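You operate a simulated robot arm through the tools that you are given. There is no shell and no other tool. Be economical: measure what you need, move in short steps, check, and stop when the job is done.

The job below is to be done with a simulated two-armed robot. You get a single attempt, and the scene is never put back.

Task
On the top of the black table, fold the purple towel in half, so that its two short edges meet.

Only the result counts: the job must be done as asked and must still hold three seconds after the hand-in. Knocking over, shifting, dropping, spilling or breaking anything else fails it. Flat cloth is picked up by pressing the open fingertips on it (5 to 10 N) and closing them slowly along it; thin cloth reads only 2 to 8 mm in the jaws.

Robot
Two 6-joint arms with two-finger parallel grippers on one trunk, on a base that drives. Base frame: it is fixed to the floor where the robot stands at the start and does not move with it; the origin is under the middle of the robot, x ahead of it, y to its left, z up; the surface under the hand at the start is at about z = 80. Readings come in cm, degrees, newtons and seconds.
The left shoulder is at the start at [28, 18.5, 100.5], the right one opposite. With the tool pointing down near the work surface each hand reaches from about 56 to 94 cm from the robot's upright axis, wherever it stands, measured 20 degrees to its own side. Places, roughly: top of the black table [90, 50, 80]. Payload 1.57 kg a hand.
The TCP of each hand is the grasp point between the finger pads, 3 cm short of the fingertips. In the tool frame z runs along the fingers and y along their closing line. The gripper opens to 8 cm. The fingers are 1.7 cm wide and 1.2 cm thick; the gripper's body (4 by 8.2 cm) begins 8 cm behind the TCP.
Orientation is that of the tool frame in the base frame, as a unit quaternion [w, x, y, z]. With the fingers straight down and closing along the base's y, the tool's x points along the base's -x, its y along +y and its z along -z.

Tools
- The arms move only by the tool servo_tool. It takes "left_rows", "right_rows" or both (then of equal length, played together; a hand with none holds still); each is a list of rows, each an object of numbers (a shift or turn left out is 0, a gripper value left out holds the last): "x", "y", "z": the shift along the base's x, y, z in mm; "ax", "ay", "az": the turn, a rotation vector about the base's x, y, z in degrees. In form: [{"x": .., "y": .., "z": .., "ax": .., "ay": .., "az": ..}, ...]. A call has 1 to 20 rows; each row shifts and turns the commanded pose from where the row before left it. "left_hand" and "right_hand" are, for a hand that has rows, the gripper command, from -1 (shut) to 1 (fully open), values between in proportion, set as the call begins (left out, the last holds). Each row takes 0.2 s and may step no farther than 5 cm and 8.6 degrees from the row before; otherwise, or with a gripper value out of range, the whole call is refused. Where a pose cannot be reached the arm comes as near as it can. A force on the tool above 40 N (or 10 N above the force at the start of the call, whichever is more), or a blocked arm, ends the call early, and 0.2 s more pass. Each finger travels about 15.3 cm/s and halts on what it meets, pressing with about 26 N; the grip force reading is that of the motor and also rises with nothing between the fingers. The clock runs only during rows and for 0.2 s after the last one: add rows that do not move to give the fingers time. The reply holds the time, the measured pose of the TCP, the force on the tool along the base axes, the opening and the grip force, in the units named above and with some noise, with the torque about the TCP (base axes, N m) and any sound that the robot's microphone picked up.
- Cameras (640 x 400 px; columns grow to the right, rows downward): "scene" is now at [24.24, -1.28, 145.9]; the picture's right is [-0.10, -0.99, 0.00], its down [-0.76, 0.08, -0.64] and it looks along [0.64, -0.07, -0.77] (base axes); focal length 290 px, centre (320, 200). "left" rides on the left gripper at [7.2, 0.7, -12.2] in its tool frame; the picture's right is [-0.09, 1.00, 0.00], its down [-0.84, -0.08, -0.54] and it looks along [-0.54, -0.05, 0.84] (tool axes); focal length 238 px, centre (320, 200). "right" rides on the right gripper at [7.2, -0.7, -12.2] in its tool frame; the picture's right is [0.09, 1.00, 0.00], its down [-0.84, 0.08, -0.54] and it looks along [-0.54, 0.05, 0.84] (tool axes); focal length 238 px, centre (320, 200). There is no depth. A picture from a camera that has moved, and an enlarged one, comes with that camera's place and axes in the base frame and with its lens. The place of the scene camera against the robot may be out by one fixed shift of up to 2.5 cm in any direction.
- grab_frame(camera): a new picture of that camera. The clock stands still meanwhile.
- move_column(by): slides the trunk up (or, below 0, down) by that many cm; the arms and the scene camera ride with it, the base frame stays. It gives what a move gives, with no picture.
- drive_base(legs): drives the robot by 1 to 6 legs, each [ahead, turn to the left] in cm and degrees, along the robot's own axes; the way and the turn of a leg run together, so that a leg with both is an arc; at most 150 cm and 180 degrees a leg. The arms and the cameras ride along, it lands a little off, and it stops where it bumps. It gives what a move gives.
- aim_head(pan, tilt): turns the head with the scene camera to pan (to the left, within 86 degrees either way) and tilt (down, from -29 to 69), counted from straight ahead of the robot. It gives what a move gives.
- inspect(camera, box): a new picture of the part [left, top, right, bottom] of that camera's present view, enlarged. The clock stands still meanwhile.
- finish_job(): hands the job in; it is judged then, once.

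Work in short steps. Places have to be worked out from the pictures, the camera data and where the tool is seen: move nearer, look again, correct. Check each grasp and each placing, and mend what went wrong. You have 120 turns and 88 pictures in all, those below and enlarged ones among them. Open the grippers and draw the arms clear of the work before you hand the job in, unless the task says otherwise; then end with one line.

The tools are called after ">>>" by a JSON object that holds its "fn" and its "kwargs". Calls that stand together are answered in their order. servo_tool: Moves the arms, as the interface text tells. Its arguments: {"type":"object","properties":{"left_rows":{"type":"array"},"left_hand":{"type":"number"},"right_rows":{"type":"array"},"right_hand":{"type":"number"}},"required":[]} The other tools are called the same way: move_column (by) slides the trunk up or down; drive_base (legs) drives the base; aim_head (pan, tilt) turns the head that bears the scene camera; grab_frame (camera) takes a picture; inspect (camera, box) takes an enlarged picture of a part of a camera's view; finish_job () hands the job in.

At the start:

```text
clock: 0.0
left_tool_pos: [56.7, 22.39, 103.0]
left_tcp_rot: [0.0, 0.0, 1.0, 0.001]
left_contact_force: [-0.3, 0.4, 0.5]
left_wrist_torque: [-0.03, 0.01, -0.01]
left_grip_width: 8.02
left_grip_force: 0.0
right_tool_pos: [58.73, -15.96, 103.29]
right_tcp_rot: [0.0, -0.001, 1.0, -0.001]
right_contact_force: [0.5, 0.1, -0.7]
right_wrist_torque: [0.0, -0.01, 0.0]
right_grip_width: 8.02
right_grip_force: 0.0
trunk travel left (down, up): [-70.0, 29.0]
robot x, y, heading: [0.33, -0.03, 0.1]
head pan, tilt: [-6.0, 50.3]
```

scene: 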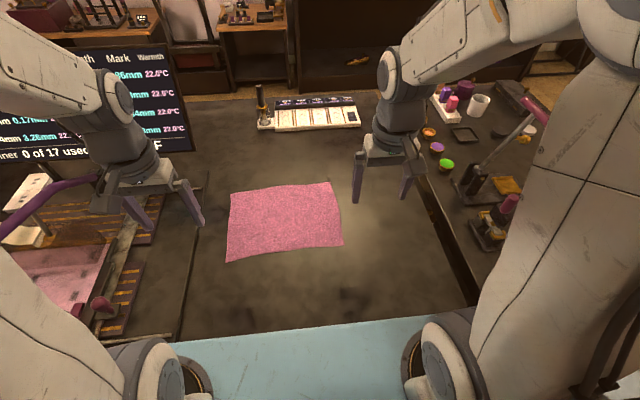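
right: 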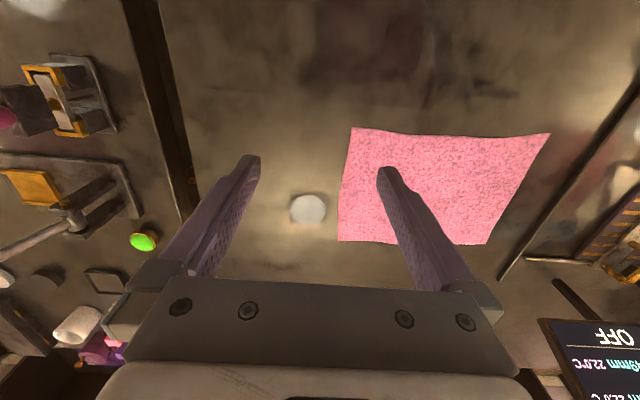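
left: 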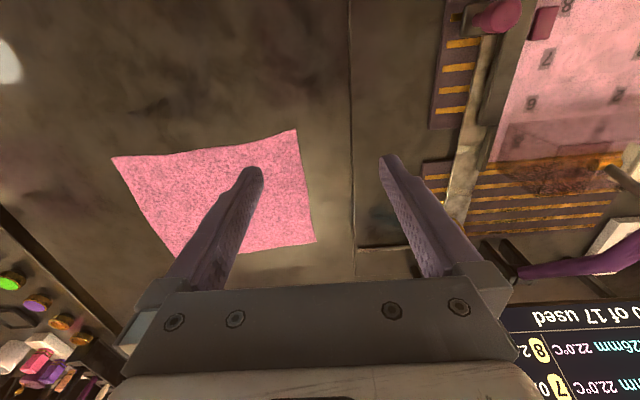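

The pink cloth lies near (73, 3), but the black table is given at about (90, 50). I'll look around before deciding which towel and table are meant.

>>> {"fn": "aim_head", "kwargs": {"pan": 35, "tilt": 40}}

>>> {"fn": "grab_frame", "kwargs": {"camera": "scene"}}

>>> {"fn": "aim_head", "kwargs": {"pan": -35, "tilt": 40}}

>>> {"fn": "grab_frame", "kwargs": {"camera": "scene"}}

```text
clock: 1.1
left_tool_pos: [56.75, 22.42, 102.81]
left_tcp_rot: [0.0, 0.0, 1.0, 0.0]
left_contact_force: [1.3, 0.0, 0.6]
left_wrist_torque: [0.04, -0.02, -0.01]
left_grip_width: 8.01
left_grip_force: 0.1
right_tool_pos: [58.76, -16.0, 103.23]
right_tcp_rot: [0.0, 0.0, 1.0, 0.0]
right_contact_force: [-0.4, -0.9, 0.1]
right_wrist_torque: [-0.02, 0.01, 0.0]
right_grip_width: 7.98
right_grip_force: 0.0
trunk travel left (down, up): [-70.0, 29.0]
robot x, y, heading: [0.18, 0.28, -0.2]
head pan, tilt: [35.0, 40.0]
```

```text
84 pictures are left
camera scene: at [23.57, 4.39, 147.35], right [0.57, -0.82, 0.0], down [-0.53, -0.37, -0.77], along [0.63, 0.44, -0.64], focal length 290 px, centre (320, 200)
```

scene: 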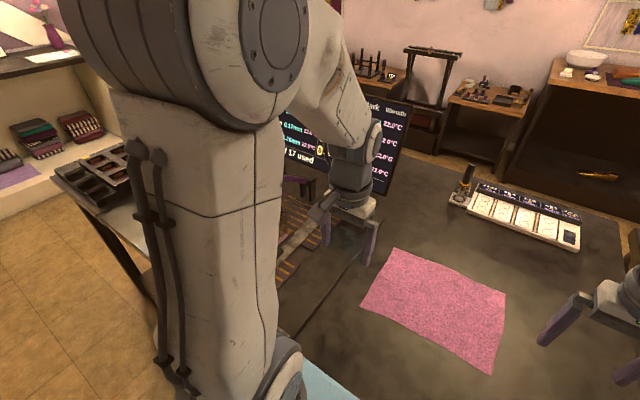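

```text
clock: 2.5
left_tool_pos: [56.64, 22.4, 102.91]
left_tcp_rot: [0.0, 0.0, 1.0, 0.0]
left_contact_force: [0.2, -0.2, 0.8]
left_wrist_torque: [-0.02, -0.06, 0.05]
left_grip_width: 8.0
left_grip_force: 0.2
right_tool_pos: [58.7, -15.86, 103.19]
right_tcp_rot: [0.0, 0.001, 1.0, 0.0]
right_contact_force: [0.7, -0.4, -0.7]
right_wrist_torque: [0.03, 0.02, -0.01]
right_grip_width: 8.0
right_grip_force: 0.1
trunk travel left (down, up): [-70.0, 29.0]
robot x, y, heading: [-0.09, 0.37, -0.1]
head pan, tilt: [-35.0, 40.0]
```

```text
83 pictures are left
camera scene: at [23.57, -5.35, 147.35], right [-0.57, -0.82, 0.0], down [-0.53, 0.37, -0.77], along [0.63, -0.44, -0.64], focal length 290 px, centre (320, 200)
```

scene: 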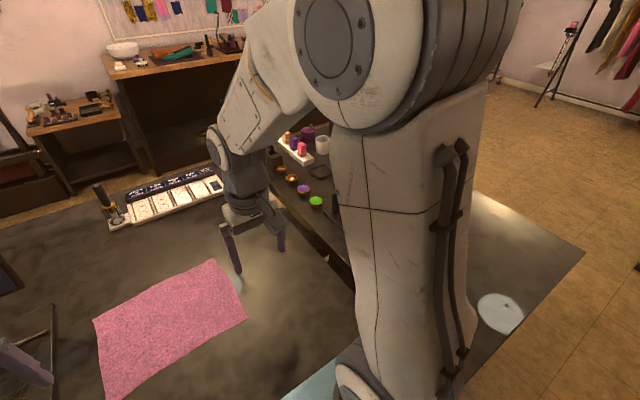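

There is only one towel on the black table. Using the hand cameras, I put its corners at near-right A(61, -11), near-left B(59.4, 18.7), far-left C(82, 19.6) and far-right D(83.6, -10). The short edges are therefore B-C and A-D.

The left arm will carry C to D, then B to A. First I raise the right hand out of the way, then turn the robot about 10° right so all four corners are within the left arm's reach.

>>> {"fn": "servo_tool", "kwargs": {"right_rows": [{"z": 30}, {"z": 30}, {"z": 30}, {"z": 30}, {"y": -20, "x": -10}, {"y": -20, "x": -10}, {"y": -20, "x": -10}]}}

>>> {"fn": "drive_base", "kwargs": {"legs": [[0, -10]]}}

>>> {"fn": "aim_head", "kwargs": {"pan": 8, "tilt": 52}}

>>> {"fn": "grab_frame", "kwargs": {"camera": "scene"}}

>>> {"fn": "grab_frame", "kwargs": {"camera": "left"}}

```text
clock: 4.1
left_tool_pos: [56.72, 22.42, 103.02]
left_tcp_rot: [-0.001, 0.0, 1.0, 0.0]
left_contact_force: [-0.3, 0.6, 0.8]
left_wrist_torque: [0.0, -0.01, -0.01]
left_grip_width: 7.98
left_grip_force: 0.1
right_tool_pos: [55.81, -21.96, 115.14]
right_tcp_rot: [0.0, 0.0, 1.0, 0.0]
right_contact_force: [0.4, -0.6, 0.1]
right_wrist_torque: [0.0, 0.01, 0.01]
right_grip_width: 8.02
right_grip_force: 0.0
trunk travel left (down, up): [-70.0, 29.0]
robot x, y, heading: [0.16, -0.16, 0.0]
head pan, tilt: [-35.0, 40.0]
```

```text
clock: 5.2
left_tool_pos: [59.79, 11.96, 102.84]
left_tcp_rot: [0.0, 0.088, 0.996, 0.0]
left_contact_force: [0.8, -0.1, 0.5]
left_wrist_torque: [-0.04, 0.01, 0.0]
left_grip_width: 7.97
left_grip_force: 0.0
right_tool_pos: [51.09, -31.33, 115.16]
right_tcp_rot: [-0.001, 0.088, 0.996, -0.001]
right_contact_force: [0.4, 1.4, 0.1]
right_wrist_torque: [-0.02, 0.0, 0.0]
right_grip_width: 8.01
right_grip_force: 0.0
trunk travel left (down, up): [-70.0, 29.0]
robot x, y, heading: [-0.02, -0.02, -10.1]
head pan, tilt: [-35.0, 40.0]
```

```text
clock: 6.3
left_tool_pos: [59.74, 12.08, 102.91]
left_tcp_rot: [0.0, 0.089, 0.996, 0.0]
left_contact_force: [-0.5, -0.3, 0.4]
left_wrist_torque: [-0.01, 0.0, 0.04]
left_grip_width: 8.02
left_grip_force: 0.1
right_tool_pos: [51.11, -31.44, 115.25]
right_tcp_rot: [0.0, 0.088, 0.996, -0.001]
right_contact_force: [0.9, -0.4, -0.2]
right_wrist_torque: [-0.05, 0.0, 0.01]
right_grip_width: 8.01
right_grip_force: 0.0
trunk travel left (down, up): [-70.0, 29.0]
robot x, y, heading: [-0.05, 0.49, -10.0]
head pan, tilt: [8.0, 52.0]
```

```text
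82 pictures are left
camera scene: at [23.86, -3.57, 145.67], right [-0.04, -1.0, 0.0], down [-0.79, 0.03, -0.62], along [0.62, -0.02, -0.79], focal length 290 px, centre (320, 200)
```

scene: 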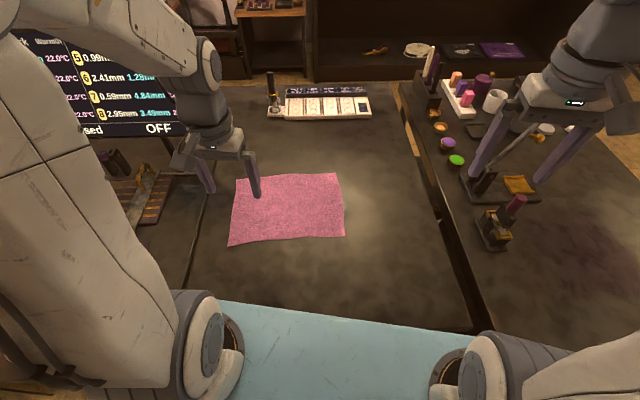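

```text
81 pictures are left
camera left: at [52.7, 14.0, 115.22], right [0.27, 0.96, 0.0], down [0.81, -0.22, 0.54], along [0.52, -0.14, -0.84], focal length 238 px, centre (320, 200)
```

left: 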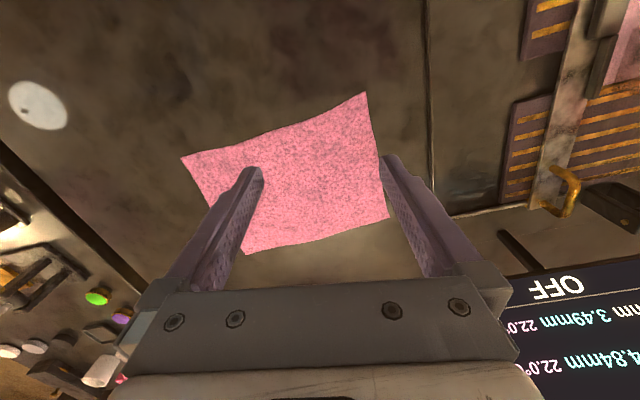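

Re-measuring confirms B(59.3, 18.7) and C(81.5, 19.4). I'll move the left hand above C and turn it so the fingers close along x, parallel to the short edge.

>>> {"fn": "servo_tool", "kwargs": {"left_rows": [{"x": 20, "y": 6.6, "az": -8}, {"x": 20, "y": 6.6, "az": -8}, {"x": 20, "y": 6.6, "az": -8}, {"x": 20, "y": 6.6, "az": -8}, {"x": 20, "y": 6.6, "az": -8}, {"x": 20, "y": 6.6, "az": -8}, {"x": 20, "y": 6.6, "az": -8}, {"x": 20, "y": 6.6, "az": -8}, {"x": 20, "y": 6.6, "az": -8}, {"x": 20, "y": 6.6, "az": -8}, {"z": -30}, {"z": -30}, {"z": -30}, {}], "left_hand": -0.2}}

>>> {"fn": "grab_frame", "kwargs": {"camera": "scene"}}

>>> {"fn": "grab_frame", "kwargs": {"camera": "left"}}

```text
clock: 9.3
left_tool_pos: [79.67, 18.69, 93.79]
left_tcp_rot: [0.0, 0.707, 0.707, 0.001]
left_contact_force: [-1.1, -0.1, 0.1]
left_wrist_torque: [-0.03, -0.05, 0.0]
left_grip_width: 3.21
left_grip_force: 0.1
right_tool_pos: [51.23, -31.26, 115.12]
right_tcp_rot: [-0.001, 0.088, 0.996, 0.0]
right_contact_force: [0.0, 0.1, -0.7]
right_wrist_torque: [0.02, 0.02, 0.01]
right_grip_width: 8.0
right_grip_force: 0.0
trunk travel left (down, up): [-70.0, 29.0]
robot x, y, heading: [-0.21, 0.09, -10.2]
head pan, tilt: [8.0, 52.0]
```

```text
80 pictures are left
camera scene: at [23.87, -3.56, 145.66], right [-0.04, -1.0, 0.0], down [-0.79, 0.03, -0.62], along [0.62, -0.02, -0.79], focal length 290 px, centre (320, 200)
```

scene: 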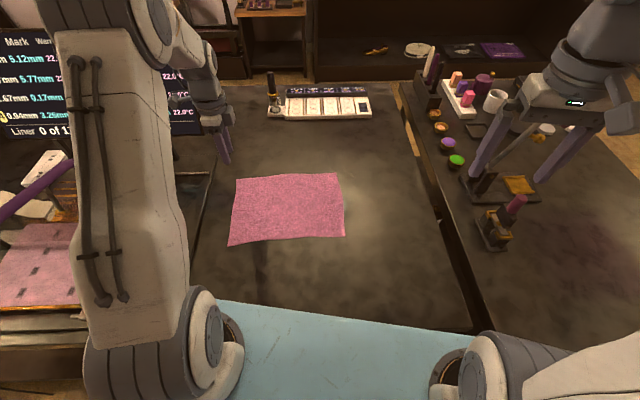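

```text
79 pictures are left
camera left: at [80.32, 25.89, 106.14], right [1.0, -0.09, 0.0], down [-0.08, -0.84, 0.54], along [-0.05, -0.54, -0.84], focal length 238 px, centre (320, 200)
```

left: 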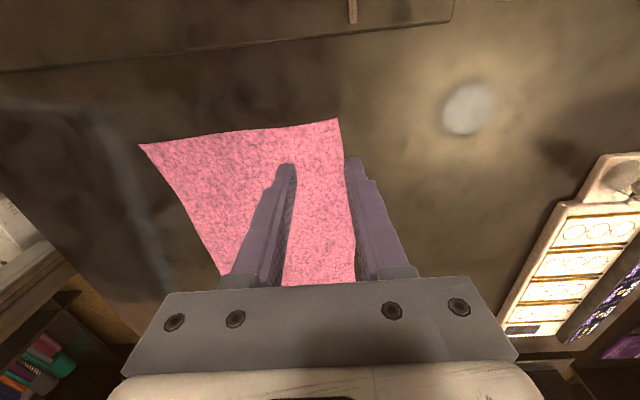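

C reads (81.8, 19.3) from here, so the hand is well placed. I descend to just above the cloth.

>>> {"fn": "servo_tool", "kwargs": {"left_rows": [{"z": -25}, {"z": -25}, {"z": -25}, {"z": -15}, {}]}}

>>> {"fn": "servo_tool", "kwargs": {"left_rows": [{"z": -4}, {"z": -4}, {}]}}

>>> {"fn": "grab_frame", "kwargs": {"camera": "left"}}

```text
clock: 10.5
left_tool_pos: [79.72, 18.67, 84.92]
left_tcp_rot: [0.001, 0.708, 0.706, 0.0]
left_contact_force: [0.0, 0.3, 0.0]
left_wrist_torque: [0.04, 0.03, 0.01]
left_grip_width: 3.17
left_grip_force: 0.1
right_tool_pos: [51.13, -31.26, 115.26]
right_tcp_rot: [0.0, 0.088, 0.996, 0.0]
right_contact_force: [0.1, 0.8, -0.2]
right_wrist_torque: [-0.01, 0.01, 0.0]
right_grip_width: 8.0
right_grip_force: 0.0
trunk travel left (down, up): [-70.0, 29.0]
robot x, y, heading: [0.08, 0.01, -10.0]
head pan, tilt: [8.0, 52.0]
```

```text
clock: 11.3
left_tool_pos: [79.64, 18.67, 84.12]
left_tcp_rot: [0.0, 0.707, 0.707, 0.0]
left_contact_force: [0.4, -0.1, 0.5]
left_wrist_torque: [-0.02, 0.0, -0.01]
left_grip_width: 3.22
left_grip_force: 0.0
right_tool_pos: [51.16, -31.28, 115.29]
right_tcp_rot: [0.0, 0.088, 0.996, 0.0]
right_contact_force: [0.4, -0.2, 1.1]
right_wrist_torque: [0.03, 0.0, 0.0]
right_grip_width: 7.99
right_grip_force: 0.1
trunk travel left (down, up): [-70.0, 29.0]
robot x, y, heading: [0.07, 0.16, -10.1]
head pan, tilt: [8.0, 52.0]
```

```text
78 pictures are left
camera left: at [80.31, 25.88, 96.41], right [1.0, -0.09, 0.0], down [-0.08, -0.84, 0.54], along [-0.05, -0.54, -0.84], focal length 238 px, centre (320, 200)
```

left: 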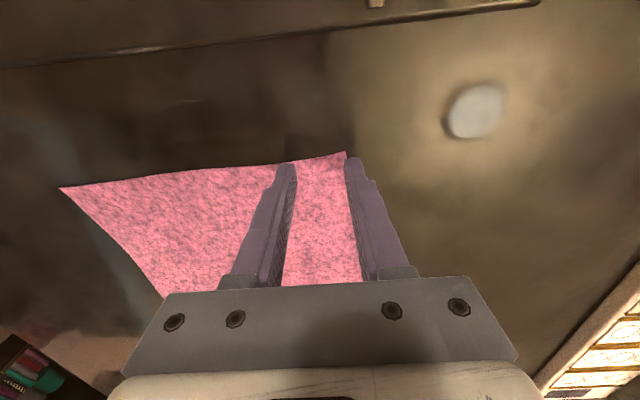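

The outer finger sits right on the cloth's far edge, so I shift 13 mm inward and press down in small steps.

>>> {"fn": "servo_tool", "kwargs": {"left_rows": [{"x": -13, "y": -2}, {"z": -3}, {"z": -3}, {}]}}

>>> {"fn": "servo_tool", "kwargs": {"left_rows": [{"z": -3}, {}]}}

>>> {"fn": "servo_tool", "kwargs": {"left_rows": [{"z": -2}, {}]}}

```text
clock: 12.3
left_tool_pos: [78.42, 18.46, 83.56]
left_tcp_rot: [0.0, 0.708, 0.706, 0.0]
left_contact_force: [0.4, 0.0, 0.4]
left_wrist_torque: [0.0, 0.04, 0.02]
left_grip_width: 3.2
left_grip_force: 0.1
right_tool_pos: [51.07, -31.28, 115.15]
right_tcp_rot: [0.001, 0.089, 0.996, 0.0]
right_contact_force: [-0.6, 0.1, -0.3]
right_wrist_torque: [0.02, 0.03, 0.0]
right_grip_width: 8.02
right_grip_force: 0.0
trunk travel left (down, up): [-70.0, 29.0]
robot x, y, heading: [0.34, -0.25, -9.8]
head pan, tilt: [8.0, 52.0]
```

```text
clock: 12.9
left_tool_pos: [78.54, 18.36, 83.27]
left_tcp_rot: [0.001, 0.708, 0.707, 0.0]
left_contact_force: [-0.2, 0.5, 0.2]
left_wrist_torque: [0.01, -0.04, -0.01]
left_grip_width: 3.22
left_grip_force: 0.1
right_tool_pos: [51.14, -31.39, 115.24]
right_tcp_rot: [0.0, 0.088, 0.996, 0.001]
right_contact_force: [0.3, -0.4, 0.2]
right_wrist_torque: [0.0, 0.02, 0.0]
right_grip_width: 8.02
right_grip_force: 0.0
trunk travel left (down, up): [-70.0, 29.0]
robot x, y, heading: [0.18, 0.04, -9.9]
head pan, tilt: [8.0, 52.0]
```

```text
clock: 13.5
left_tool_pos: [78.39, 18.46, 83.1]
left_tcp_rot: [0.001, 0.708, 0.706, 0.0]
left_contact_force: [-1.4, 0.4, 11.9]
left_wrist_torque: [0.01, 0.08, 0.02]
left_grip_width: 3.18
left_grip_force: 0.0
right_tool_pos: [51.11, -31.35, 115.23]
right_tcp_rot: [0.0, 0.088, 0.996, 0.001]
right_contact_force: [0.4, 0.1, 0.5]
right_wrist_torque: [0.02, 0.0, 0.03]
right_grip_width: 7.99
right_grip_force: 0.0
trunk travel left (down, up): [-70.0, 29.0]
robot x, y, heading: [-0.08, -0.13, -10.0]
head pan, tilt: [8.0, 52.0]
```

Contact reads 12 N, so I ease off slightly and close in small steps.

>>> {"fn": "servo_tool", "kwargs": {"left_rows": [{"z": 0.5}, {}], "left_hand": -0.35}}

>>> {"fn": "servo_tool", "kwargs": {"left_rows": [{}, {}], "left_hand": -0.5}}

>>> {"fn": "servo_tool", "kwargs": {"left_rows": [{}, {}], "left_hand": -0.65}}

>>> {"fn": "servo_tool", "kwargs": {"left_rows": [{}, {}], "left_hand": -0.8}}

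>>> {"fn": "servo_tool", "kwargs": {"left_rows": [{}, {}, {}], "left_hand": -1}}

>>> {"fn": "grab_frame", "kwargs": {"camera": "left"}}

```text
clock: 14.1
left_tool_pos: [78.45, 18.48, 83.13]
left_tcp_rot: [0.0, 0.708, 0.706, 0.0]
left_contact_force: [0.9, 0.1, 9.6]
left_wrist_torque: [0.01, 0.01, -0.02]
left_grip_width: 2.51
left_grip_force: 0.0
right_tool_pos: [51.13, -31.37, 115.34]
right_tcp_rot: [-0.001, 0.087, 0.996, 0.0]
right_contact_force: [-1.1, -0.4, 0.3]
right_wrist_torque: [-0.01, 0.0, 0.0]
right_grip_width: 7.97
right_grip_force: 0.1
trunk travel left (down, up): [-70.0, 29.0]
robot x, y, heading: [-0.12, 0.02, -9.8]
head pan, tilt: [8.0, 52.0]
```

```text
clock: 14.7
left_tool_pos: [78.37, 18.49, 83.06]
left_tcp_rot: [0.001, 0.707, 0.707, 0.0]
left_contact_force: [0.0, -0.7, 11.9]
left_wrist_torque: [-0.01, 0.0, 0.02]
left_grip_width: 1.84
left_grip_force: 0.0
right_tool_pos: [51.11, -31.35, 115.19]
right_tcp_rot: [0.0, 0.088, 0.996, 0.0]
right_contact_force: [-1.1, 0.0, 0.6]
right_wrist_torque: [-0.01, 0.0, 0.02]
right_grip_width: 7.96
right_grip_force: 0.0
trunk travel left (down, up): [-70.0, 29.0]
robot x, y, heading: [0.18, 0.22, -10.1]
head pan, tilt: [8.0, 52.0]
```

```text
clock: 15.3
left_tool_pos: [78.32, 18.49, 83.23]
left_tcp_rot: [0.0, 0.708, 0.707, 0.0]
left_contact_force: [-0.6, -0.1, 11.9]
left_wrist_torque: [-0.05, -0.02, 0.02]
left_grip_width: 1.2
left_grip_force: 0.0
right_tool_pos: [51.09, -31.35, 115.18]
right_tcp_rot: [0.0, 0.088, 0.996, 0.0]
right_contact_force: [-0.1, 0.2, -0.9]
right_wrist_torque: [0.01, -0.01, -0.03]
right_grip_width: 7.99
right_grip_force: 0.1
trunk travel left (down, up): [-70.0, 29.0]
robot x, y, heading: [-0.13, -0.03, -10.0]
head pan, tilt: [8.0, 52.0]
```

```text
clock: 15.9
left_tool_pos: [78.29, 18.58, 83.25]
left_tcp_rot: [0.0, 0.708, 0.707, 0.0]
left_contact_force: [0.6, -0.3, 12.1]
left_wrist_torque: [-0.01, 0.0, 0.02]
left_grip_width: 0.66
left_grip_force: 0.1
right_tool_pos: [51.01, -31.3, 115.31]
right_tcp_rot: [0.0, 0.088, 0.996, 0.0]
right_contact_force: [-0.6, -0.6, -0.5]
right_wrist_torque: [0.01, 0.01, 0.03]
right_grip_width: 7.99
right_grip_force: 0.0
trunk travel left (down, up): [-70.0, 29.0]
robot x, y, heading: [-0.01, -0.06, -10.0]
head pan, tilt: [8.0, 52.0]
```

```text
clock: 16.7
left_tool_pos: [78.36, 18.42, 83.14]
left_tcp_rot: [0.0, 0.707, 0.707, 0.001]
left_contact_force: [-1.0, -0.8, 12.6]
left_wrist_torque: [0.0, 0.01, -0.03]
left_grip_width: 0.22
left_grip_force: 23.7
right_tool_pos: [51.09, -31.44, 115.3]
right_tcp_rot: [0.0, 0.087, 0.996, 0.001]
right_contact_force: [0.8, -0.8, -0.6]
right_wrist_torque: [0.0, 0.01, 0.02]
right_grip_width: 8.0
right_grip_force: 0.1
trunk travel left (down, up): [-70.0, 29.0]
robot x, y, heading: [0.26, 0.03, -10.0]
head pan, tilt: [8.0, 52.0]
```

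```text
77 pictures are left
camera left: at [79.01, 25.65, 95.41], right [1.0, -0.09, 0.0], down [-0.08, -0.84, 0.54], along [-0.05, -0.54, -0.84], focal length 238 px, centre (320, 200)
```

left: 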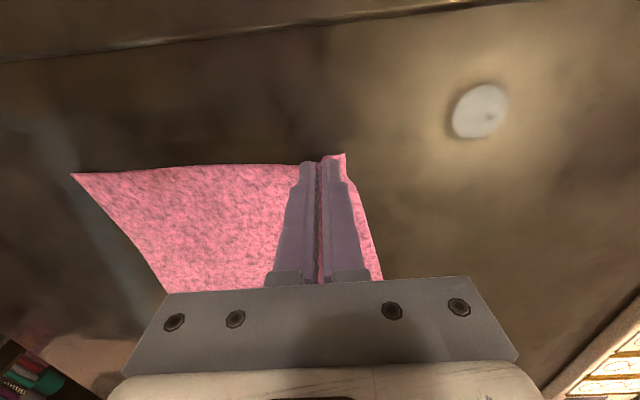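

The jaws read 2.2 mm with a ridge pinched near the corner. I'll lift a little and check that it holds.

>>> {"fn": "servo_tool", "kwargs": {"left_rows": [{"z": 15}, {"z": 15, "y": -5}, {"z": 15, "y": -10}, {}]}}

>>> {"fn": "grab_frame", "kwargs": {"camera": "left"}}

```text
clock: 17.7
left_tool_pos: [78.43, 16.91, 87.55]
left_tcp_rot: [0.0, 0.708, 0.706, 0.0]
left_contact_force: [-0.1, -0.6, 0.3]
left_wrist_torque: [0.02, -0.02, -0.01]
left_grip_width: 0.22
left_grip_force: 23.8
right_tool_pos: [51.09, -31.41, 115.1]
right_tcp_rot: [0.001, 0.088, 0.996, 0.0]
right_contact_force: [-0.5, -1.3, 0.6]
right_wrist_torque: [0.02, -0.02, 0.02]
right_grip_width: 8.02
right_grip_force: 0.0
trunk travel left (down, up): [-70.0, 29.0]
robot x, y, heading: [0.01, 0.24, -10.2]
head pan, tilt: [8.0, 52.0]
```

```text
76 pictures are left
camera left: at [79.01, 24.11, 99.78], right [1.0, -0.09, 0.0], down [-0.08, -0.84, 0.54], along [-0.05, -0.54, -0.84], focal length 238 px, centre (320, 200)
```

left: 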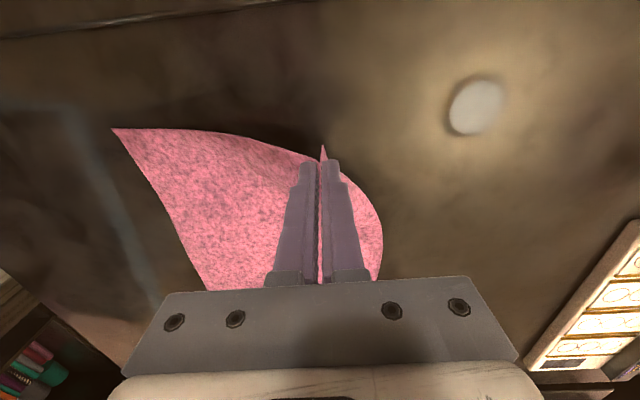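

The grip holds, so I carry the corner over to D in an arc.

>>> {"fn": "servo_tool", "kwargs": {"left_rows": [{"x": 1.5, "y": -14.5, "z": 10}, {"x": 1.5, "y": -14.5, "z": 10}, {"x": 1.5, "y": -14.5, "z": 10}, {"x": 1.5, "y": -14.5, "z": 10}, {"x": 1.5, "y": -14.5, "z": 8}, {"x": 1.5, "y": -14.5, "z": 6}, {"x": 1.5, "y": -14.5, "z": 4}, {"x": 1.5, "y": -14.5}, {"x": 1.5, "y": -14.5}, {"x": 1.5, "y": -14.5}, {"x": 1.5, "y": -14.5, "z": -4}, {"x": 1.5, "y": -14.5, "z": -6}, {"x": 1.5, "y": -14.5, "z": -8}, {"x": 1.5, "y": -14.5, "z": -10}, {"x": 1.5, "y": -14.5, "z": -12}, {"x": 1.5, "y": -14.5, "z": -14}, {"x": 1.5, "y": -14.5, "z": -14}, {"x": 0.5, "y": -14.5, "z": -14}, {}]}}

>>> {"fn": "grab_frame", "kwargs": {"camera": "scene"}}

>>> {"fn": "grab_frame", "kwargs": {"camera": "left"}}

```text
clock: 21.7
left_tool_pos: [81.07, -9.13, 85.12]
left_tcp_rot: [0.0, 0.707, 0.707, 0.0]
left_contact_force: [-0.4, 0.5, 0.1]
left_wrist_torque: [0.02, 0.01, 0.01]
left_grip_width: 0.23
left_grip_force: 23.4
right_tool_pos: [51.09, -31.25, 115.27]
right_tcp_rot: [0.0, 0.088, 0.996, -0.001]
right_contact_force: [-0.1, -0.6, 0.7]
right_wrist_torque: [-0.01, 0.01, -0.02]
right_grip_width: 7.98
right_grip_force: 0.0
trunk travel left (down, up): [-70.0, 29.0]
robot x, y, heading: [-0.22, 0.37, -10.3]
head pan, tilt: [8.0, 52.0]
```

```text
75 pictures are left
camera scene: at [23.87, -3.58, 145.66], right [-0.04, -1.0, 0.0], down [-0.79, 0.03, -0.62], along [0.62, -0.02, -0.79], focal length 290 px, centre (320, 200)
```

scene: 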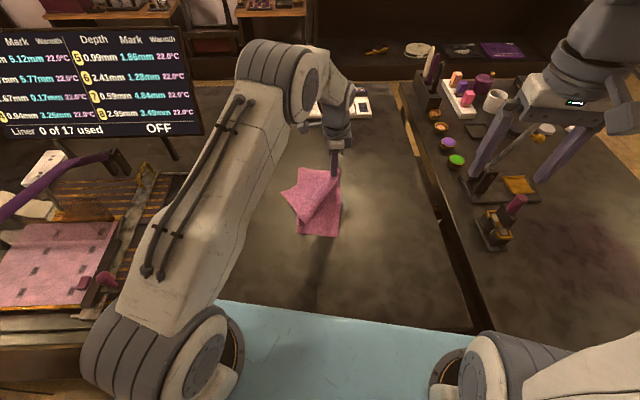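

```text
74 pictures are left
camera left: at [81.66, -1.93, 97.37], right [1.0, -0.09, 0.0], down [-0.08, -0.84, 0.54], along [-0.05, -0.54, -0.84], focal length 238 px, centre (320, 200)
```

left: 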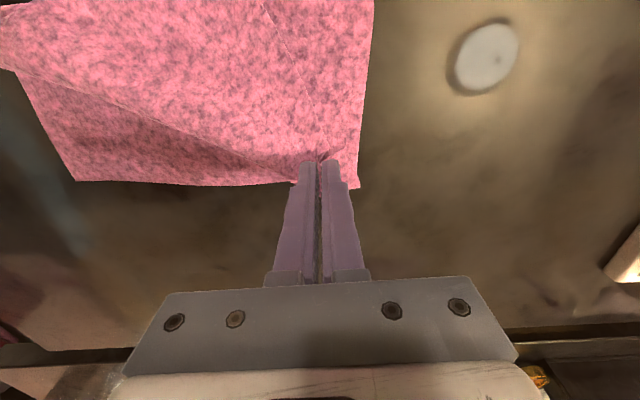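

The cloth has folded over, but B seems to have moved too. I'll zoom in.

>>> {"fn": "inspect", "kwargs": {"camera": "scene", "box": [240, 120, 400, 260]}}

```text
2.86 times, centred on (320, 190) of scene
camera zoom: at [23.87, -3.58, 145.66], right [-0.04, -1.0, 0.0], down [-0.79, 0.03, -0.62], along [0.62, -0.02, -0.79], focal length 829 px, centre (320, 229)
```

zoom: 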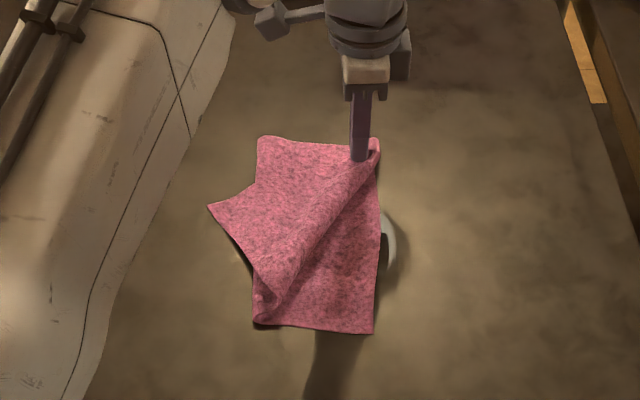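

The crease already runs straight across the middle, and B's corner has been carried partly over. D's edge is now about 2.5 cm beyond the pinch, so I move 14 mm further, lower and look again.

>>> {"fn": "servo_tool", "kwargs": {"left_rows": [{"y": -7, "z": 2}, {"y": -7, "z": -2, "x": 3}, {"z": -6}, {"z": -4}, {}]}}

>>> {"fn": "grab_frame", "kwargs": {"camera": "left"}}

```text
clock: 22.9
left_tool_pos: [81.41, -10.37, 84.26]
left_tcp_rot: [0.0, 0.707, 0.707, 0.001]
left_contact_force: [-0.7, -0.3, 0.1]
left_wrist_torque: [-0.01, 0.0, -0.01]
left_grip_width: 0.2
left_grip_force: 23.7
right_tool_pos: [51.17, -31.35, 115.17]
right_tcp_rot: [0.0, 0.089, 0.996, 0.001]
right_contact_force: [-0.6, -0.5, 0.4]
right_wrist_torque: [0.0, 0.01, 0.03]
right_grip_width: 7.99
right_grip_force: 0.1
trunk travel left (down, up): [-70.0, 29.0]
robot x, y, heading: [0.23, -0.06, -10.3]
head pan, tilt: [8.0, 52.0]
```

```text
72 pictures are left
camera left: at [81.95, -3.34, 96.44], right [1.0, -0.09, 0.0], down [-0.08, -0.84, 0.54], along [-0.05, -0.54, -0.84], focal length 238 px, centre (320, 200)
```

left: 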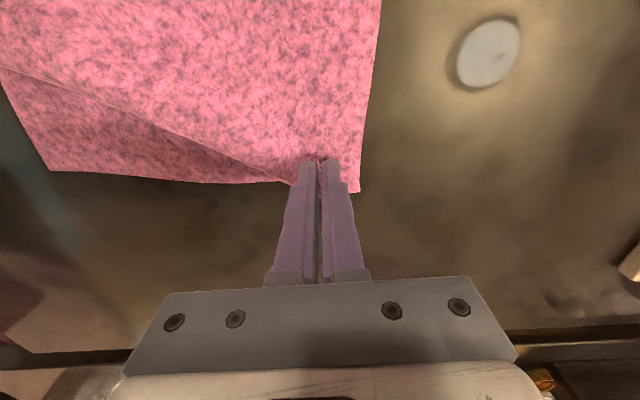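

The towel has rotated slightly, putting A near (60.6, -9.5) and D near (84, -12). C looks about on top of D, so I lower it, open slowly, rise and look.

>>> {"fn": "servo_tool", "kwargs": {"left_rows": [{"z": -4}, {"z": -2}, {}]}}

>>> {"fn": "servo_tool", "kwargs": {"left_rows": [{}, {}], "left_hand": -0.7}}

>>> {"fn": "servo_tool", "kwargs": {"left_rows": [{"z": 20}, {"z": 40}, {"z": 40}, {"z": 40}, {"y": 30, "x": -20}, {"y": 30, "x": -20}, {}]}}

>>> {"fn": "grab_frame", "kwargs": {"camera": "left"}}

>>> {"fn": "inspect", "kwargs": {"camera": "scene", "box": [240, 120, 400, 260]}}

```text
clock: 23.7
left_tool_pos: [81.3, -10.42, 83.54]
left_tcp_rot: [0.0, 0.708, 0.706, 0.0]
left_contact_force: [0.4, -0.1, 0.0]
left_wrist_torque: [0.04, -0.01, 0.03]
left_grip_width: 0.2
left_grip_force: 23.6
right_tool_pos: [51.18, -31.35, 115.36]
right_tcp_rot: [0.0, 0.088, 0.996, 0.0]
right_contact_force: [0.1, -0.4, 0.6]
right_wrist_torque: [0.0, -0.01, 0.02]
right_grip_width: 8.0
right_grip_force: 0.1
trunk travel left (down, up): [-70.0, 29.0]
robot x, y, heading: [0.38, 0.13, -10.3]
head pan, tilt: [8.0, 52.0]
```

```text
clock: 24.3
left_tool_pos: [81.29, -10.45, 83.6]
left_tcp_rot: [0.0, 0.708, 0.706, 0.0]
left_contact_force: [-0.1, 0.4, 0.0]
left_wrist_torque: [0.01, -0.01, 0.0]
left_grip_width: 1.22
left_grip_force: 0.0
right_tool_pos: [51.06, -31.35, 115.26]
right_tcp_rot: [-0.001, 0.088, 0.996, 0.0]
right_contact_force: [-0.2, 0.2, -0.3]
right_wrist_torque: [-0.01, 0.02, 0.01]
right_grip_width: 8.01
right_grip_force: 0.0
trunk travel left (down, up): [-70.0, 29.0]
robot x, y, heading: [0.15, -0.2, -9.9]
head pan, tilt: [8.0, 52.0]
```

```text
clock: 25.9
left_tool_pos: [77.35, -4.52, 97.49]
left_tcp_rot: [0.0, 0.708, 0.706, 0.0]
left_contact_force: [-0.5, 0.4, -0.2]
left_wrist_torque: [0.02, 0.0, 0.0]
left_grip_width: 1.17
left_grip_force: 0.0
right_tool_pos: [51.15, -31.33, 115.19]
right_tcp_rot: [0.0, 0.088, 0.996, 0.0]
right_contact_force: [0.6, 0.0, -1.0]
right_wrist_torque: [-0.05, -0.01, 0.05]
right_grip_width: 8.0
right_grip_force: 0.0
trunk travel left (down, up): [-70.0, 29.0]
robot x, y, heading: [-0.09, 0.06, -10.2]
head pan, tilt: [8.0, 52.0]
```

```text
71 pictures are left
camera left: at [77.95, 2.8, 109.84], right [1.0, -0.09, 0.0], down [-0.08, -0.84, 0.54], along [-0.05, -0.54, -0.84], focal length 238 px, centre (320, 200)
```

left: 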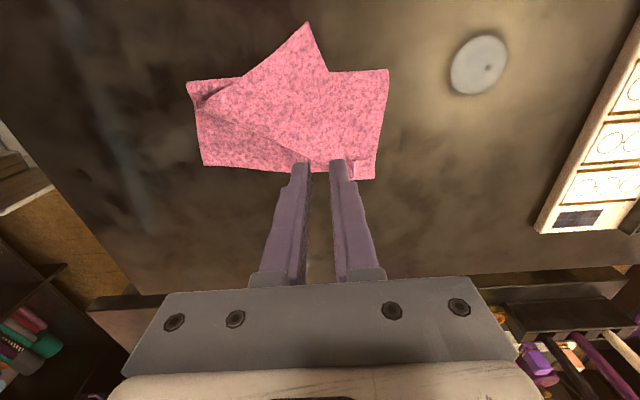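

```text
2.86 times, centred on (320, 190) of scene
camera zoom: at [23.85, -3.56, 145.67], right [-0.04, -1.0, 0.0], down [-0.79, 0.03, -0.62], along [0.62, -0.02, -0.79], focal length 829 px, centre (320, 229)
```

zoom: 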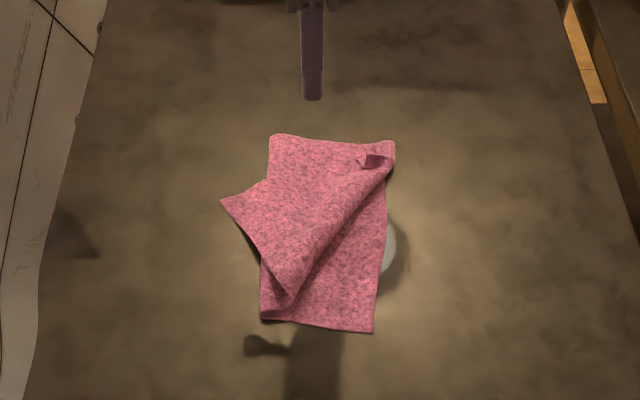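

The crease lies near y≈0, C is near D with a small upturned tip, and B's tip is at about (77, 5). I'll look closer at C and D.

>>> {"fn": "inspect", "kwargs": {"camera": "left", "box": [170, 10, 410, 190]}}

```text
2.22 times, centred on (290, 100) of left
camera zoom: at [77.95, 2.8, 109.84], right [1.0, -0.09, 0.0], down [-0.08, -0.84, 0.54], along [-0.05, -0.54, -0.84], focal length 530 px, centre (387, 422)
```

zoom: 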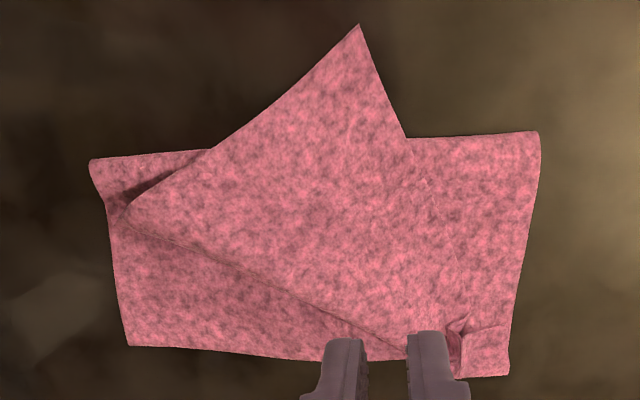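

I read it as a Z-fold: the strip next to the B-C edge is doubled back, with B's tip at about (76.8, 5). I'll pinch B's corner just below the tip and unroll it toward A.

>>> {"fn": "servo_tool", "kwargs": {"left_rows": [{"x": -7, "y": 34}, {"x": -8, "y": 34}, {"z": -30}, {"z": -30}, {"z": -30}, {"z": -30}, {}], "left_hand": -0.5}}

>>> {"fn": "grab_frame", "kwargs": {"camera": "left"}}

>>> {"fn": "inspect", "kwargs": {"camera": "scene", "box": [240, 120, 400, 260]}}

```text
clock: 27.5
left_tool_pos: [75.88, 2.31, 85.71]
left_tcp_rot: [0.0, 0.708, 0.706, -0.001]
left_contact_force: [-0.4, 0.4, 0.3]
left_wrist_torque: [0.05, 0.03, -0.03]
left_grip_width: 2.01
left_grip_force: 0.0
right_tool_pos: [51.07, -31.31, 115.19]
right_tcp_rot: [-0.001, 0.088, 0.996, 0.0]
right_contact_force: [0.1, 0.2, 0.0]
right_wrist_torque: [0.03, 0.0, -0.01]
right_grip_width: 8.0
right_grip_force: 0.0
trunk travel left (down, up): [-70.0, 29.0]
robot x, y, heading: [0.36, -0.14, -10.1]
head pan, tilt: [8.0, 52.0]
```

```text
68 pictures are left
camera left: at [76.46, 9.47, 97.98], right [1.0, -0.09, 0.0], down [-0.08, -0.84, 0.54], along [-0.05, -0.54, -0.84], focal length 238 px, centre (320, 200)
```

left: 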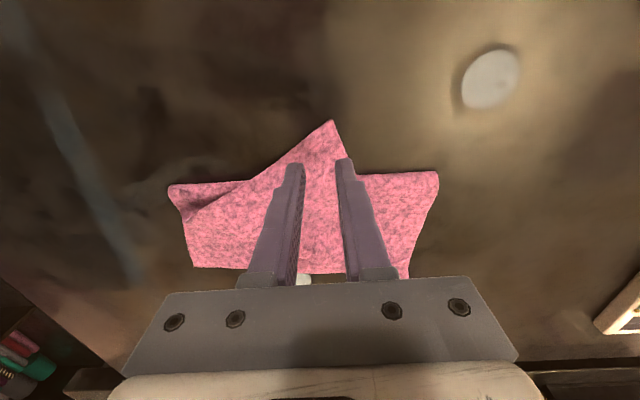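

```text
2.86 times, centred on (320, 190) of scene
camera zoom: at [23.87, -3.57, 145.66], right [-0.04, -1.0, 0.0], down [-0.79, 0.03, -0.62], along [0.62, -0.02, -0.79], focal length 829 px, centre (320, 229)
```

zoom: 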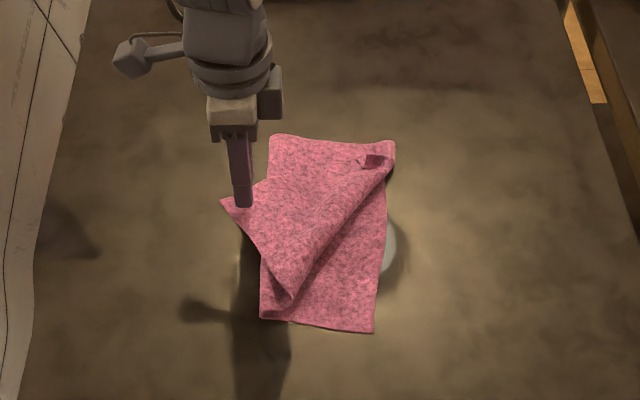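

B's tip measures (76.9, 4.9), centred ahead of the fingers. I press down here.

>>> {"fn": "servo_tool", "kwargs": {"left_rows": [{"z": -12, "x": -1}, {"z": -6}, {"z": -4}, {}]}}

>>> {"fn": "servo_tool", "kwargs": {"left_rows": [{"z": -3}, {}]}}

```text
clock: 28.5
left_tool_pos: [75.77, 2.29, 83.4]
left_tcp_rot: [0.0, 0.707, 0.707, 0.0]
left_contact_force: [0.1, -0.4, 0.6]
left_wrist_torque: [-0.02, 0.01, 0.01]
left_grip_width: 2.0
left_grip_force: 0.0
right_tool_pos: [51.14, -31.38, 115.25]
right_tcp_rot: [0.001, 0.087, 0.996, 0.0]
right_contact_force: [0.0, 0.3, 0.4]
right_wrist_torque: [0.03, -0.03, 0.0]
right_grip_width: 7.99
right_grip_force: 0.1
trunk travel left (down, up): [-70.0, 29.0]
robot x, y, heading: [0.22, 0.07, -10.2]
head pan, tilt: [8.0, 52.0]
```

```text
clock: 29.1
left_tool_pos: [75.7, 2.38, 83.18]
left_tcp_rot: [0.001, 0.707, 0.707, 0.0]
left_contact_force: [-0.5, 0.1, 1.5]
left_wrist_torque: [-0.01, -0.01, 0.03]
left_grip_width: 1.99
left_grip_force: 0.0
right_tool_pos: [51.14, -31.31, 115.23]
right_tcp_rot: [0.001, 0.088, 0.996, 0.0]
right_contact_force: [0.5, -0.9, -0.9]
right_wrist_torque: [-0.04, -0.01, -0.01]
right_grip_width: 8.02
right_grip_force: 0.0
trunk travel left (down, up): [-70.0, 29.0]
robot x, y, heading: [0.13, -0.03, -9.7]
head pan, tilt: [8.0, 52.0]
```

Contact has just begun, so I press 1 mm further and close in steps.

>>> {"fn": "servo_tool", "kwargs": {"left_rows": [{"z": -1}, {}]}}

>>> {"fn": "servo_tool", "kwargs": {"left_rows": [{}, {}], "left_hand": -0.62}}

>>> {"fn": "servo_tool", "kwargs": {"left_rows": [{}, {}], "left_hand": -0.75}}

>>> {"fn": "servo_tool", "kwargs": {"left_rows": [{}, {}], "left_hand": -0.87}}

>>> {"fn": "servo_tool", "kwargs": {"left_rows": [{}, {}, {}], "left_hand": -1}}

>>> {"fn": "grab_frame", "kwargs": {"camera": "left"}}

```text
clock: 29.7
left_tool_pos: [75.77, 2.28, 83.05]
left_tcp_rot: [0.0, 0.708, 0.707, 0.001]
left_contact_force: [-0.9, 1.7, 12.9]
left_wrist_torque: [0.03, 0.05, 0.0]
left_grip_width: 2.0
left_grip_force: 0.1
right_tool_pos: [50.92, -31.3, 115.33]
right_tcp_rot: [0.0, 0.087, 0.996, 0.0]
right_contact_force: [-0.2, -0.6, 0.6]
right_wrist_torque: [-0.02, -0.01, 0.05]
right_grip_width: 8.0
right_grip_force: 0.0
trunk travel left (down, up): [-70.0, 29.0]
robot x, y, heading: [0.11, 0.34, -10.1]
head pan, tilt: [8.0, 52.0]
```

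```text
clock: 30.3
left_tool_pos: [75.76, 2.32, 83.15]
left_tcp_rot: [0.002, 0.708, 0.706, 0.001]
left_contact_force: [1.8, 0.3, 15.4]
left_wrist_torque: [0.0, -0.03, -0.01]
left_grip_width: 1.31
left_grip_force: 0.0
right_tool_pos: [51.0, -31.36, 115.19]
right_tcp_rot: [0.0, 0.088, 0.996, 0.001]
right_contact_force: [-0.6, -0.3, 0.0]
right_wrist_torque: [0.02, 0.03, -0.03]
right_grip_width: 7.99
right_grip_force: 0.1
trunk travel left (down, up): [-70.0, 29.0]
robot x, y, heading: [0.24, -0.18, -10.3]
head pan, tilt: [8.0, 52.0]
```

```text
clock: 30.9
left_tool_pos: [75.8, 2.26, 83.14]
left_tcp_rot: [0.0, 0.708, 0.707, 0.001]
left_contact_force: [0.0, 0.0, 19.4]
left_wrist_torque: [0.02, 0.03, -0.05]
left_grip_width: 0.76
left_grip_force: 0.0
right_tool_pos: [51.05, -31.34, 115.31]
right_tcp_rot: [0.0, 0.088, 0.996, 0.0]
right_contact_force: [-0.9, 0.1, -0.4]
right_wrist_torque: [-0.01, 0.03, -0.02]
right_grip_width: 8.01
right_grip_force: 0.0
trunk travel left (down, up): [-70.0, 29.0]
robot x, y, heading: [-0.09, -0.33, -10.0]
head pan, tilt: [8.0, 52.0]
```

```text
clock: 31.5
left_tool_pos: [75.69, 2.23, 83.12]
left_tcp_rot: [0.001, 0.707, 0.707, 0.0]
left_contact_force: [0.3, -0.8, 22.9]
left_wrist_torque: [0.0, 0.02, 0.01]
left_grip_width: 0.47
left_grip_force: 0.0
right_tool_pos: [50.99, -31.32, 115.23]
right_tcp_rot: [0.0, 0.088, 0.996, 0.0]
right_contact_force: [-0.4, -0.3, -0.4]
right_wrist_torque: [0.02, 0.01, -0.02]
right_grip_width: 8.04
right_grip_force: 0.1
trunk travel left (down, up): [-70.0, 29.0]
robot x, y, heading: [-0.03, -0.32, -10.2]
head pan, tilt: [8.0, 52.0]
```

```text
clock: 32.3
left_tool_pos: [75.64, 2.29, 83.16]
left_tcp_rot: [0.001, 0.708, 0.706, 0.001]
left_contact_force: [-0.8, -0.6, 23.7]
left_wrist_torque: [0.01, 0.03, -0.01]
left_grip_width: 0.22
left_grip_force: 24.5
right_tool_pos: [51.06, -31.28, 115.17]
right_tcp_rot: [-0.001, 0.088, 0.996, 0.001]
right_contact_force: [0.9, 0.1, 0.1]
right_wrist_torque: [-0.01, 0.04, 0.0]
right_grip_width: 8.02
right_grip_force: 0.1
trunk travel left (down, up): [-70.0, 29.0]
robot x, y, heading: [-0.09, 0.04, -10.1]
head pan, tilt: [8.0, 52.0]
```

```text
66 pictures are left
camera left: at [76.29, 9.47, 95.4], right [1.0, -0.09, 0.0], down [-0.08, -0.84, 0.54], along [-0.05, -0.54, -0.84], focal length 238 px, centre (320, 200)
```

left: 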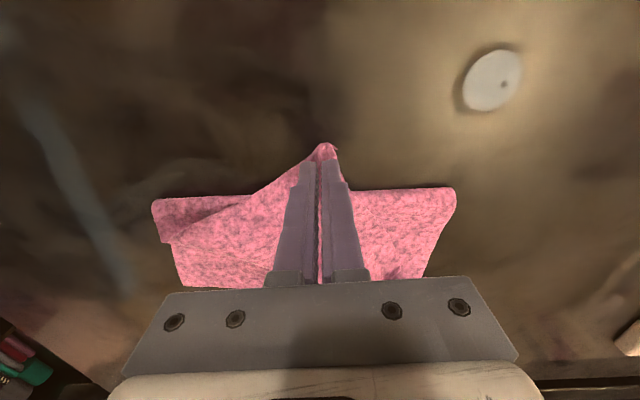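

B is pinched. The B-C edge limits me to swinging B around C, so I lift it and carry it over the roll toward A at about (63.3, -7.5).

>>> {"fn": "servo_tool", "kwargs": {"left_rows": [{"z": 20}, {"z": 25}, {"z": 25}, {"x": -10, "y": -8, "z": 10, "az": -2}, {"x": -10, "y": -8, "z": 5, "az": -2}, {"x": -10, "y": -8, "az": -2}, {"x": -10, "y": -8, "az": -2}, {"x": -10, "y": -8, "az": -2}, {"x": -10, "y": -8, "az": -2}, {"x": -10, "y": -8, "az": -2}, {"x": -10, "y": -8, "z": -5, "az": -2}, {"x": -10, "y": -8, "z": -10, "az": -2}, {"x": -11, "y": -8, "z": -10, "az": -2}, {"x": -11, "y": -8, "z": -10, "az": -2}, {"x": -11, "y": -9, "z": -10, "az": -2}, {}]}}

>>> {"fn": "grab_frame", "kwargs": {"camera": "left"}}

>>> {"fn": "inspect", "kwargs": {"camera": "scene", "box": [240, 120, 400, 260]}}

```text
clock: 35.7
left_tool_pos: [63.28, -7.56, 87.0]
left_tcp_rot: [0.0, 0.839, 0.544, -0.001]
left_contact_force: [0.5, 0.3, -0.1]
left_wrist_torque: [0.0, -0.01, 0.02]
left_grip_width: 0.19
left_grip_force: 23.4
right_tool_pos: [51.19, -31.23, 115.17]
right_tcp_rot: [0.001, 0.087, 0.996, 0.0]
right_contact_force: [-0.1, 0.1, 0.0]
right_wrist_torque: [0.0, -0.02, 0.0]
right_grip_width: 8.0
right_grip_force: 0.0
trunk travel left (down, up): [-70.0, 29.0]
robot x, y, heading: [-0.17, -0.11, -10.1]
head pan, tilt: [8.0, 52.0]
```

```text
65 pictures are left
camera left: at [66.85, -1.18, 99.23], right [0.87, -0.49, 0.0], down [-0.41, -0.73, 0.54], along [-0.27, -0.47, -0.84], focal length 238 px, centre (320, 200)
```

left: 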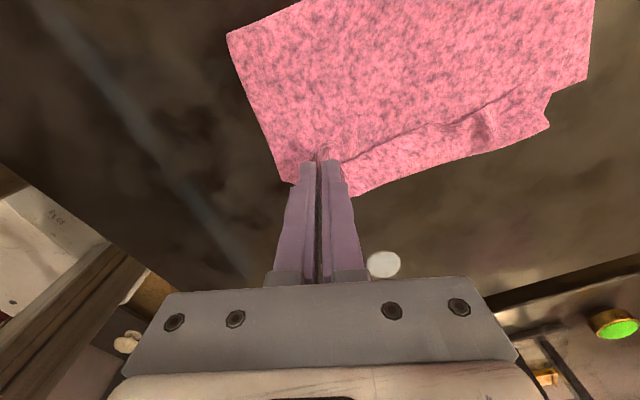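

```text
2.86 times, centred on (320, 190) of scene
camera zoom: at [23.86, -3.58, 145.67], right [-0.04, -1.0, 0.0], down [-0.79, 0.03, -0.62], along [0.62, -0.02, -0.79], focal length 829 px, centre (320, 229)
```

zoom: 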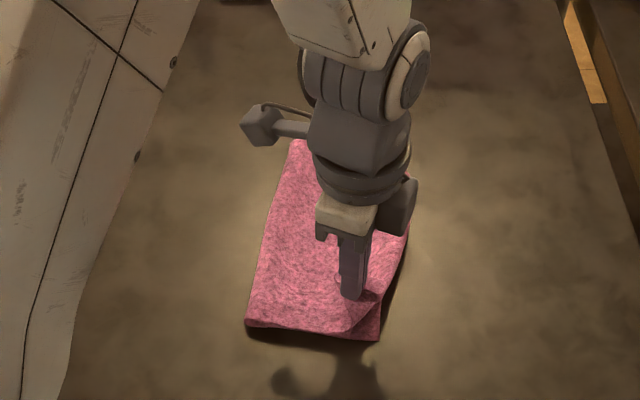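

This is nearly a clean half fold. I lower it and look before releasing.

>>> {"fn": "servo_tool", "kwargs": {"left_rows": [{"z": -10}, {"z": -10}, {"z": -6}, {}]}}

>>> {"fn": "inspect", "kwargs": {"camera": "left", "box": [200, 0, 600, 240]}}

```text
clock: 36.7
left_tool_pos: [63.35, -7.37, 84.35]
left_tcp_rot: [0.0, 0.839, 0.544, 0.0]
left_contact_force: [-0.1, -0.9, 1.3]
left_wrist_torque: [-0.02, -0.02, 0.02]
left_grip_width: 0.22
left_grip_force: 23.2
right_tool_pos: [51.16, -31.24, 115.24]
right_tcp_rot: [0.0, 0.088, 0.996, 0.0]
right_contact_force: [-0.3, -0.7, -0.4]
right_wrist_torque: [-0.04, -0.02, -0.02]
right_grip_width: 8.0
right_grip_force: 0.0
trunk travel left (down, up): [-70.0, 29.0]
robot x, y, heading: [-0.12, 0.09, -9.8]
head pan, tilt: [8.0, 52.0]
```

```text
1.60 times, centred on (400, 120) of left
camera zoom: at [66.85, -1.15, 96.59], right [0.87, -0.49, 0.0], down [-0.41, -0.73, 0.54], along [-0.27, -0.47, -0.84], focal length 381 px, centre (192, 328)
```

zoom: 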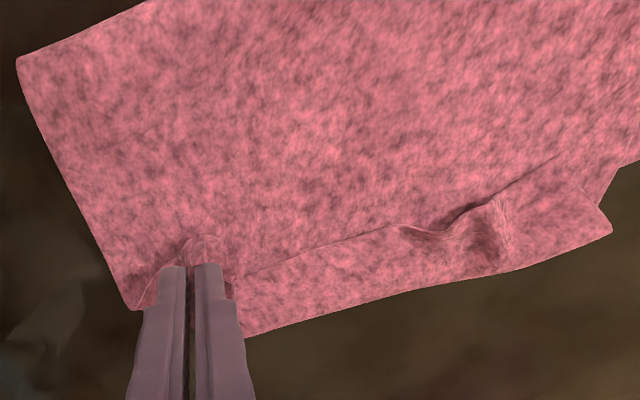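

The upper edge seems about 2.5 cm short of the lower one. I release here and inspect properly before adjusting.

>>> {"fn": "servo_tool", "kwargs": {"left_rows": [{}, {}], "left_hand": -0.7}}

>>> {"fn": "servo_tool", "kwargs": {"left_rows": [{"z": 20}, {"z": 40}, {"z": 40}, {"z": 40, "y": 30}, {"y": 40, "x": 10}, {"y": 40, "x": 20}, {}]}}

>>> {"fn": "grab_frame", "kwargs": {"camera": "left"}}

>>> {"fn": "inspect", "kwargs": {"camera": "scene", "box": [260, 140, 400, 260]}}

```text
clock: 37.3
left_tool_pos: [63.28, -7.47, 84.19]
left_tcp_rot: [0.0, 0.839, 0.544, 0.0]
left_contact_force: [-0.1, -0.8, -1.3]
left_wrist_torque: [-0.02, 0.01, 0.0]
left_grip_width: 1.2
left_grip_force: 0.0
right_tool_pos: [51.11, -31.35, 115.22]
right_tcp_rot: [0.0, 0.088, 0.996, -0.001]
right_contact_force: [0.1, -0.1, -0.8]
right_wrist_torque: [0.01, 0.01, -0.01]
right_grip_width: 8.0
right_grip_force: 0.0
trunk travel left (down, up): [-70.0, 29.0]
robot x, y, heading: [-0.08, -0.04, -9.9]
head pan, tilt: [8.0, 52.0]
```

```text
clock: 38.9
left_tool_pos: [66.35, 3.56, 98.34]
left_tcp_rot: [-0.001, 0.839, 0.544, 0.0]
left_contact_force: [-0.5, -0.1, 0.5]
left_wrist_torque: [-0.01, -0.04, 0.03]
left_grip_width: 1.19
left_grip_force: 0.1
right_tool_pos: [51.17, -31.28, 115.27]
right_tcp_rot: [0.0, 0.089, 0.996, 0.001]
right_contact_force: [0.5, 0.7, 0.0]
right_wrist_torque: [-0.06, -0.02, 0.02]
right_grip_width: 7.99
right_grip_force: 0.0
trunk travel left (down, up): [-70.0, 29.0]
robot x, y, heading: [0.47, 0.17, -10.2]
head pan, tilt: [8.0, 52.0]
```

```text
62 pictures are left
camera left: at [69.87, 9.83, 110.71], right [0.87, -0.49, 0.0], down [-0.41, -0.73, 0.54], along [-0.27, -0.47, -0.84], focal length 238 px, centre (320, 200)
```

left: 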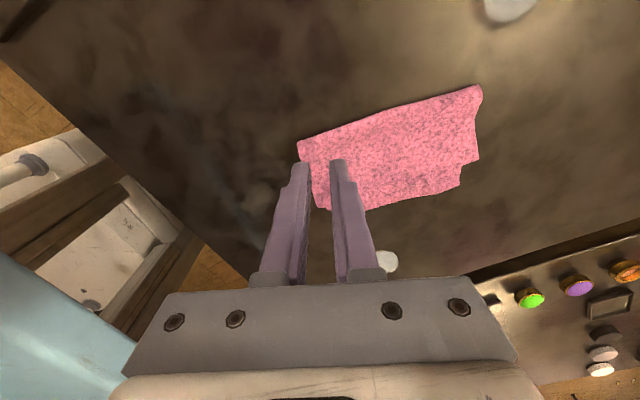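

```text
3.33 times, centred on (330, 200) of scene
camera zoom: at [23.87, -3.55, 145.66], right [-0.04, -1.0, 0.0], down [-0.79, 0.03, -0.62], along [0.62, -0.02, -0.79], focal length 967 px, centre (287, 200)
```

zoom: 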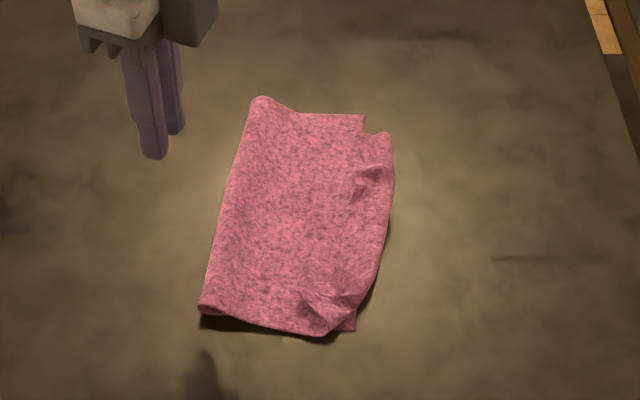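

I need a clear close-up of the right edge, so I move the hand so the fingers don't hide it.

>>> {"fn": "servo_tool", "kwargs": {"left_rows": [{"y": -40, "x": 25, "az": 6}, {"y": -40, "x": 25, "az": 6}, {"y": -40, "az": 6}, {"y": -20, "az": 6}, {"z": -20}, {}]}}

>>> {"fn": "inspect", "kwargs": {"camera": "left", "box": [120, 0, 520, 250]}}

```text
clock: 40.3
left_tool_pos: [71.53, -10.52, 96.32]
left_tcp_rot: [0.001, 0.708, 0.706, 0.0]
left_contact_force: [-0.6, 0.8, 0.8]
left_wrist_torque: [-0.01, 0.0, 0.02]
left_grip_width: 1.18
left_grip_force: 0.0
right_tool_pos: [50.98, -31.39, 115.22]
right_tcp_rot: [-0.001, 0.088, 0.996, 0.0]
right_contact_force: [0.1, -0.3, -0.3]
right_wrist_torque: [0.02, 0.0, -0.03]
right_grip_width: 7.99
right_grip_force: 0.2
trunk travel left (down, up): [-70.0, 29.0]
robot x, y, heading: [-0.55, 0.34, -10.1]
head pan, tilt: [8.0, 52.0]
```

```text
1.60 times, centred on (320, 125) of left
camera zoom: at [72.04, -3.26, 108.58], right [1.0, -0.09, 0.0], down [-0.08, -0.84, 0.54], along [-0.05, -0.54, -0.84], focal length 381 px, centre (320, 320)
```

zoom: 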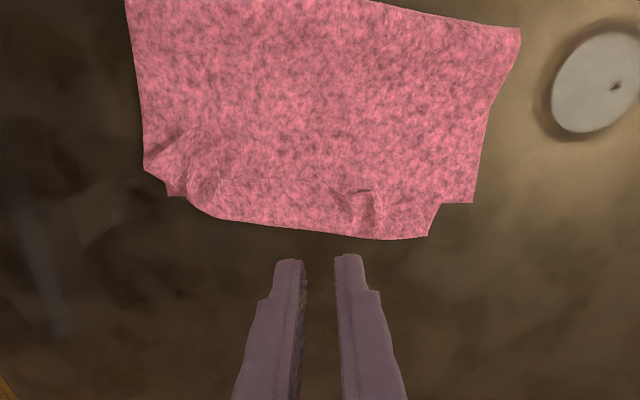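

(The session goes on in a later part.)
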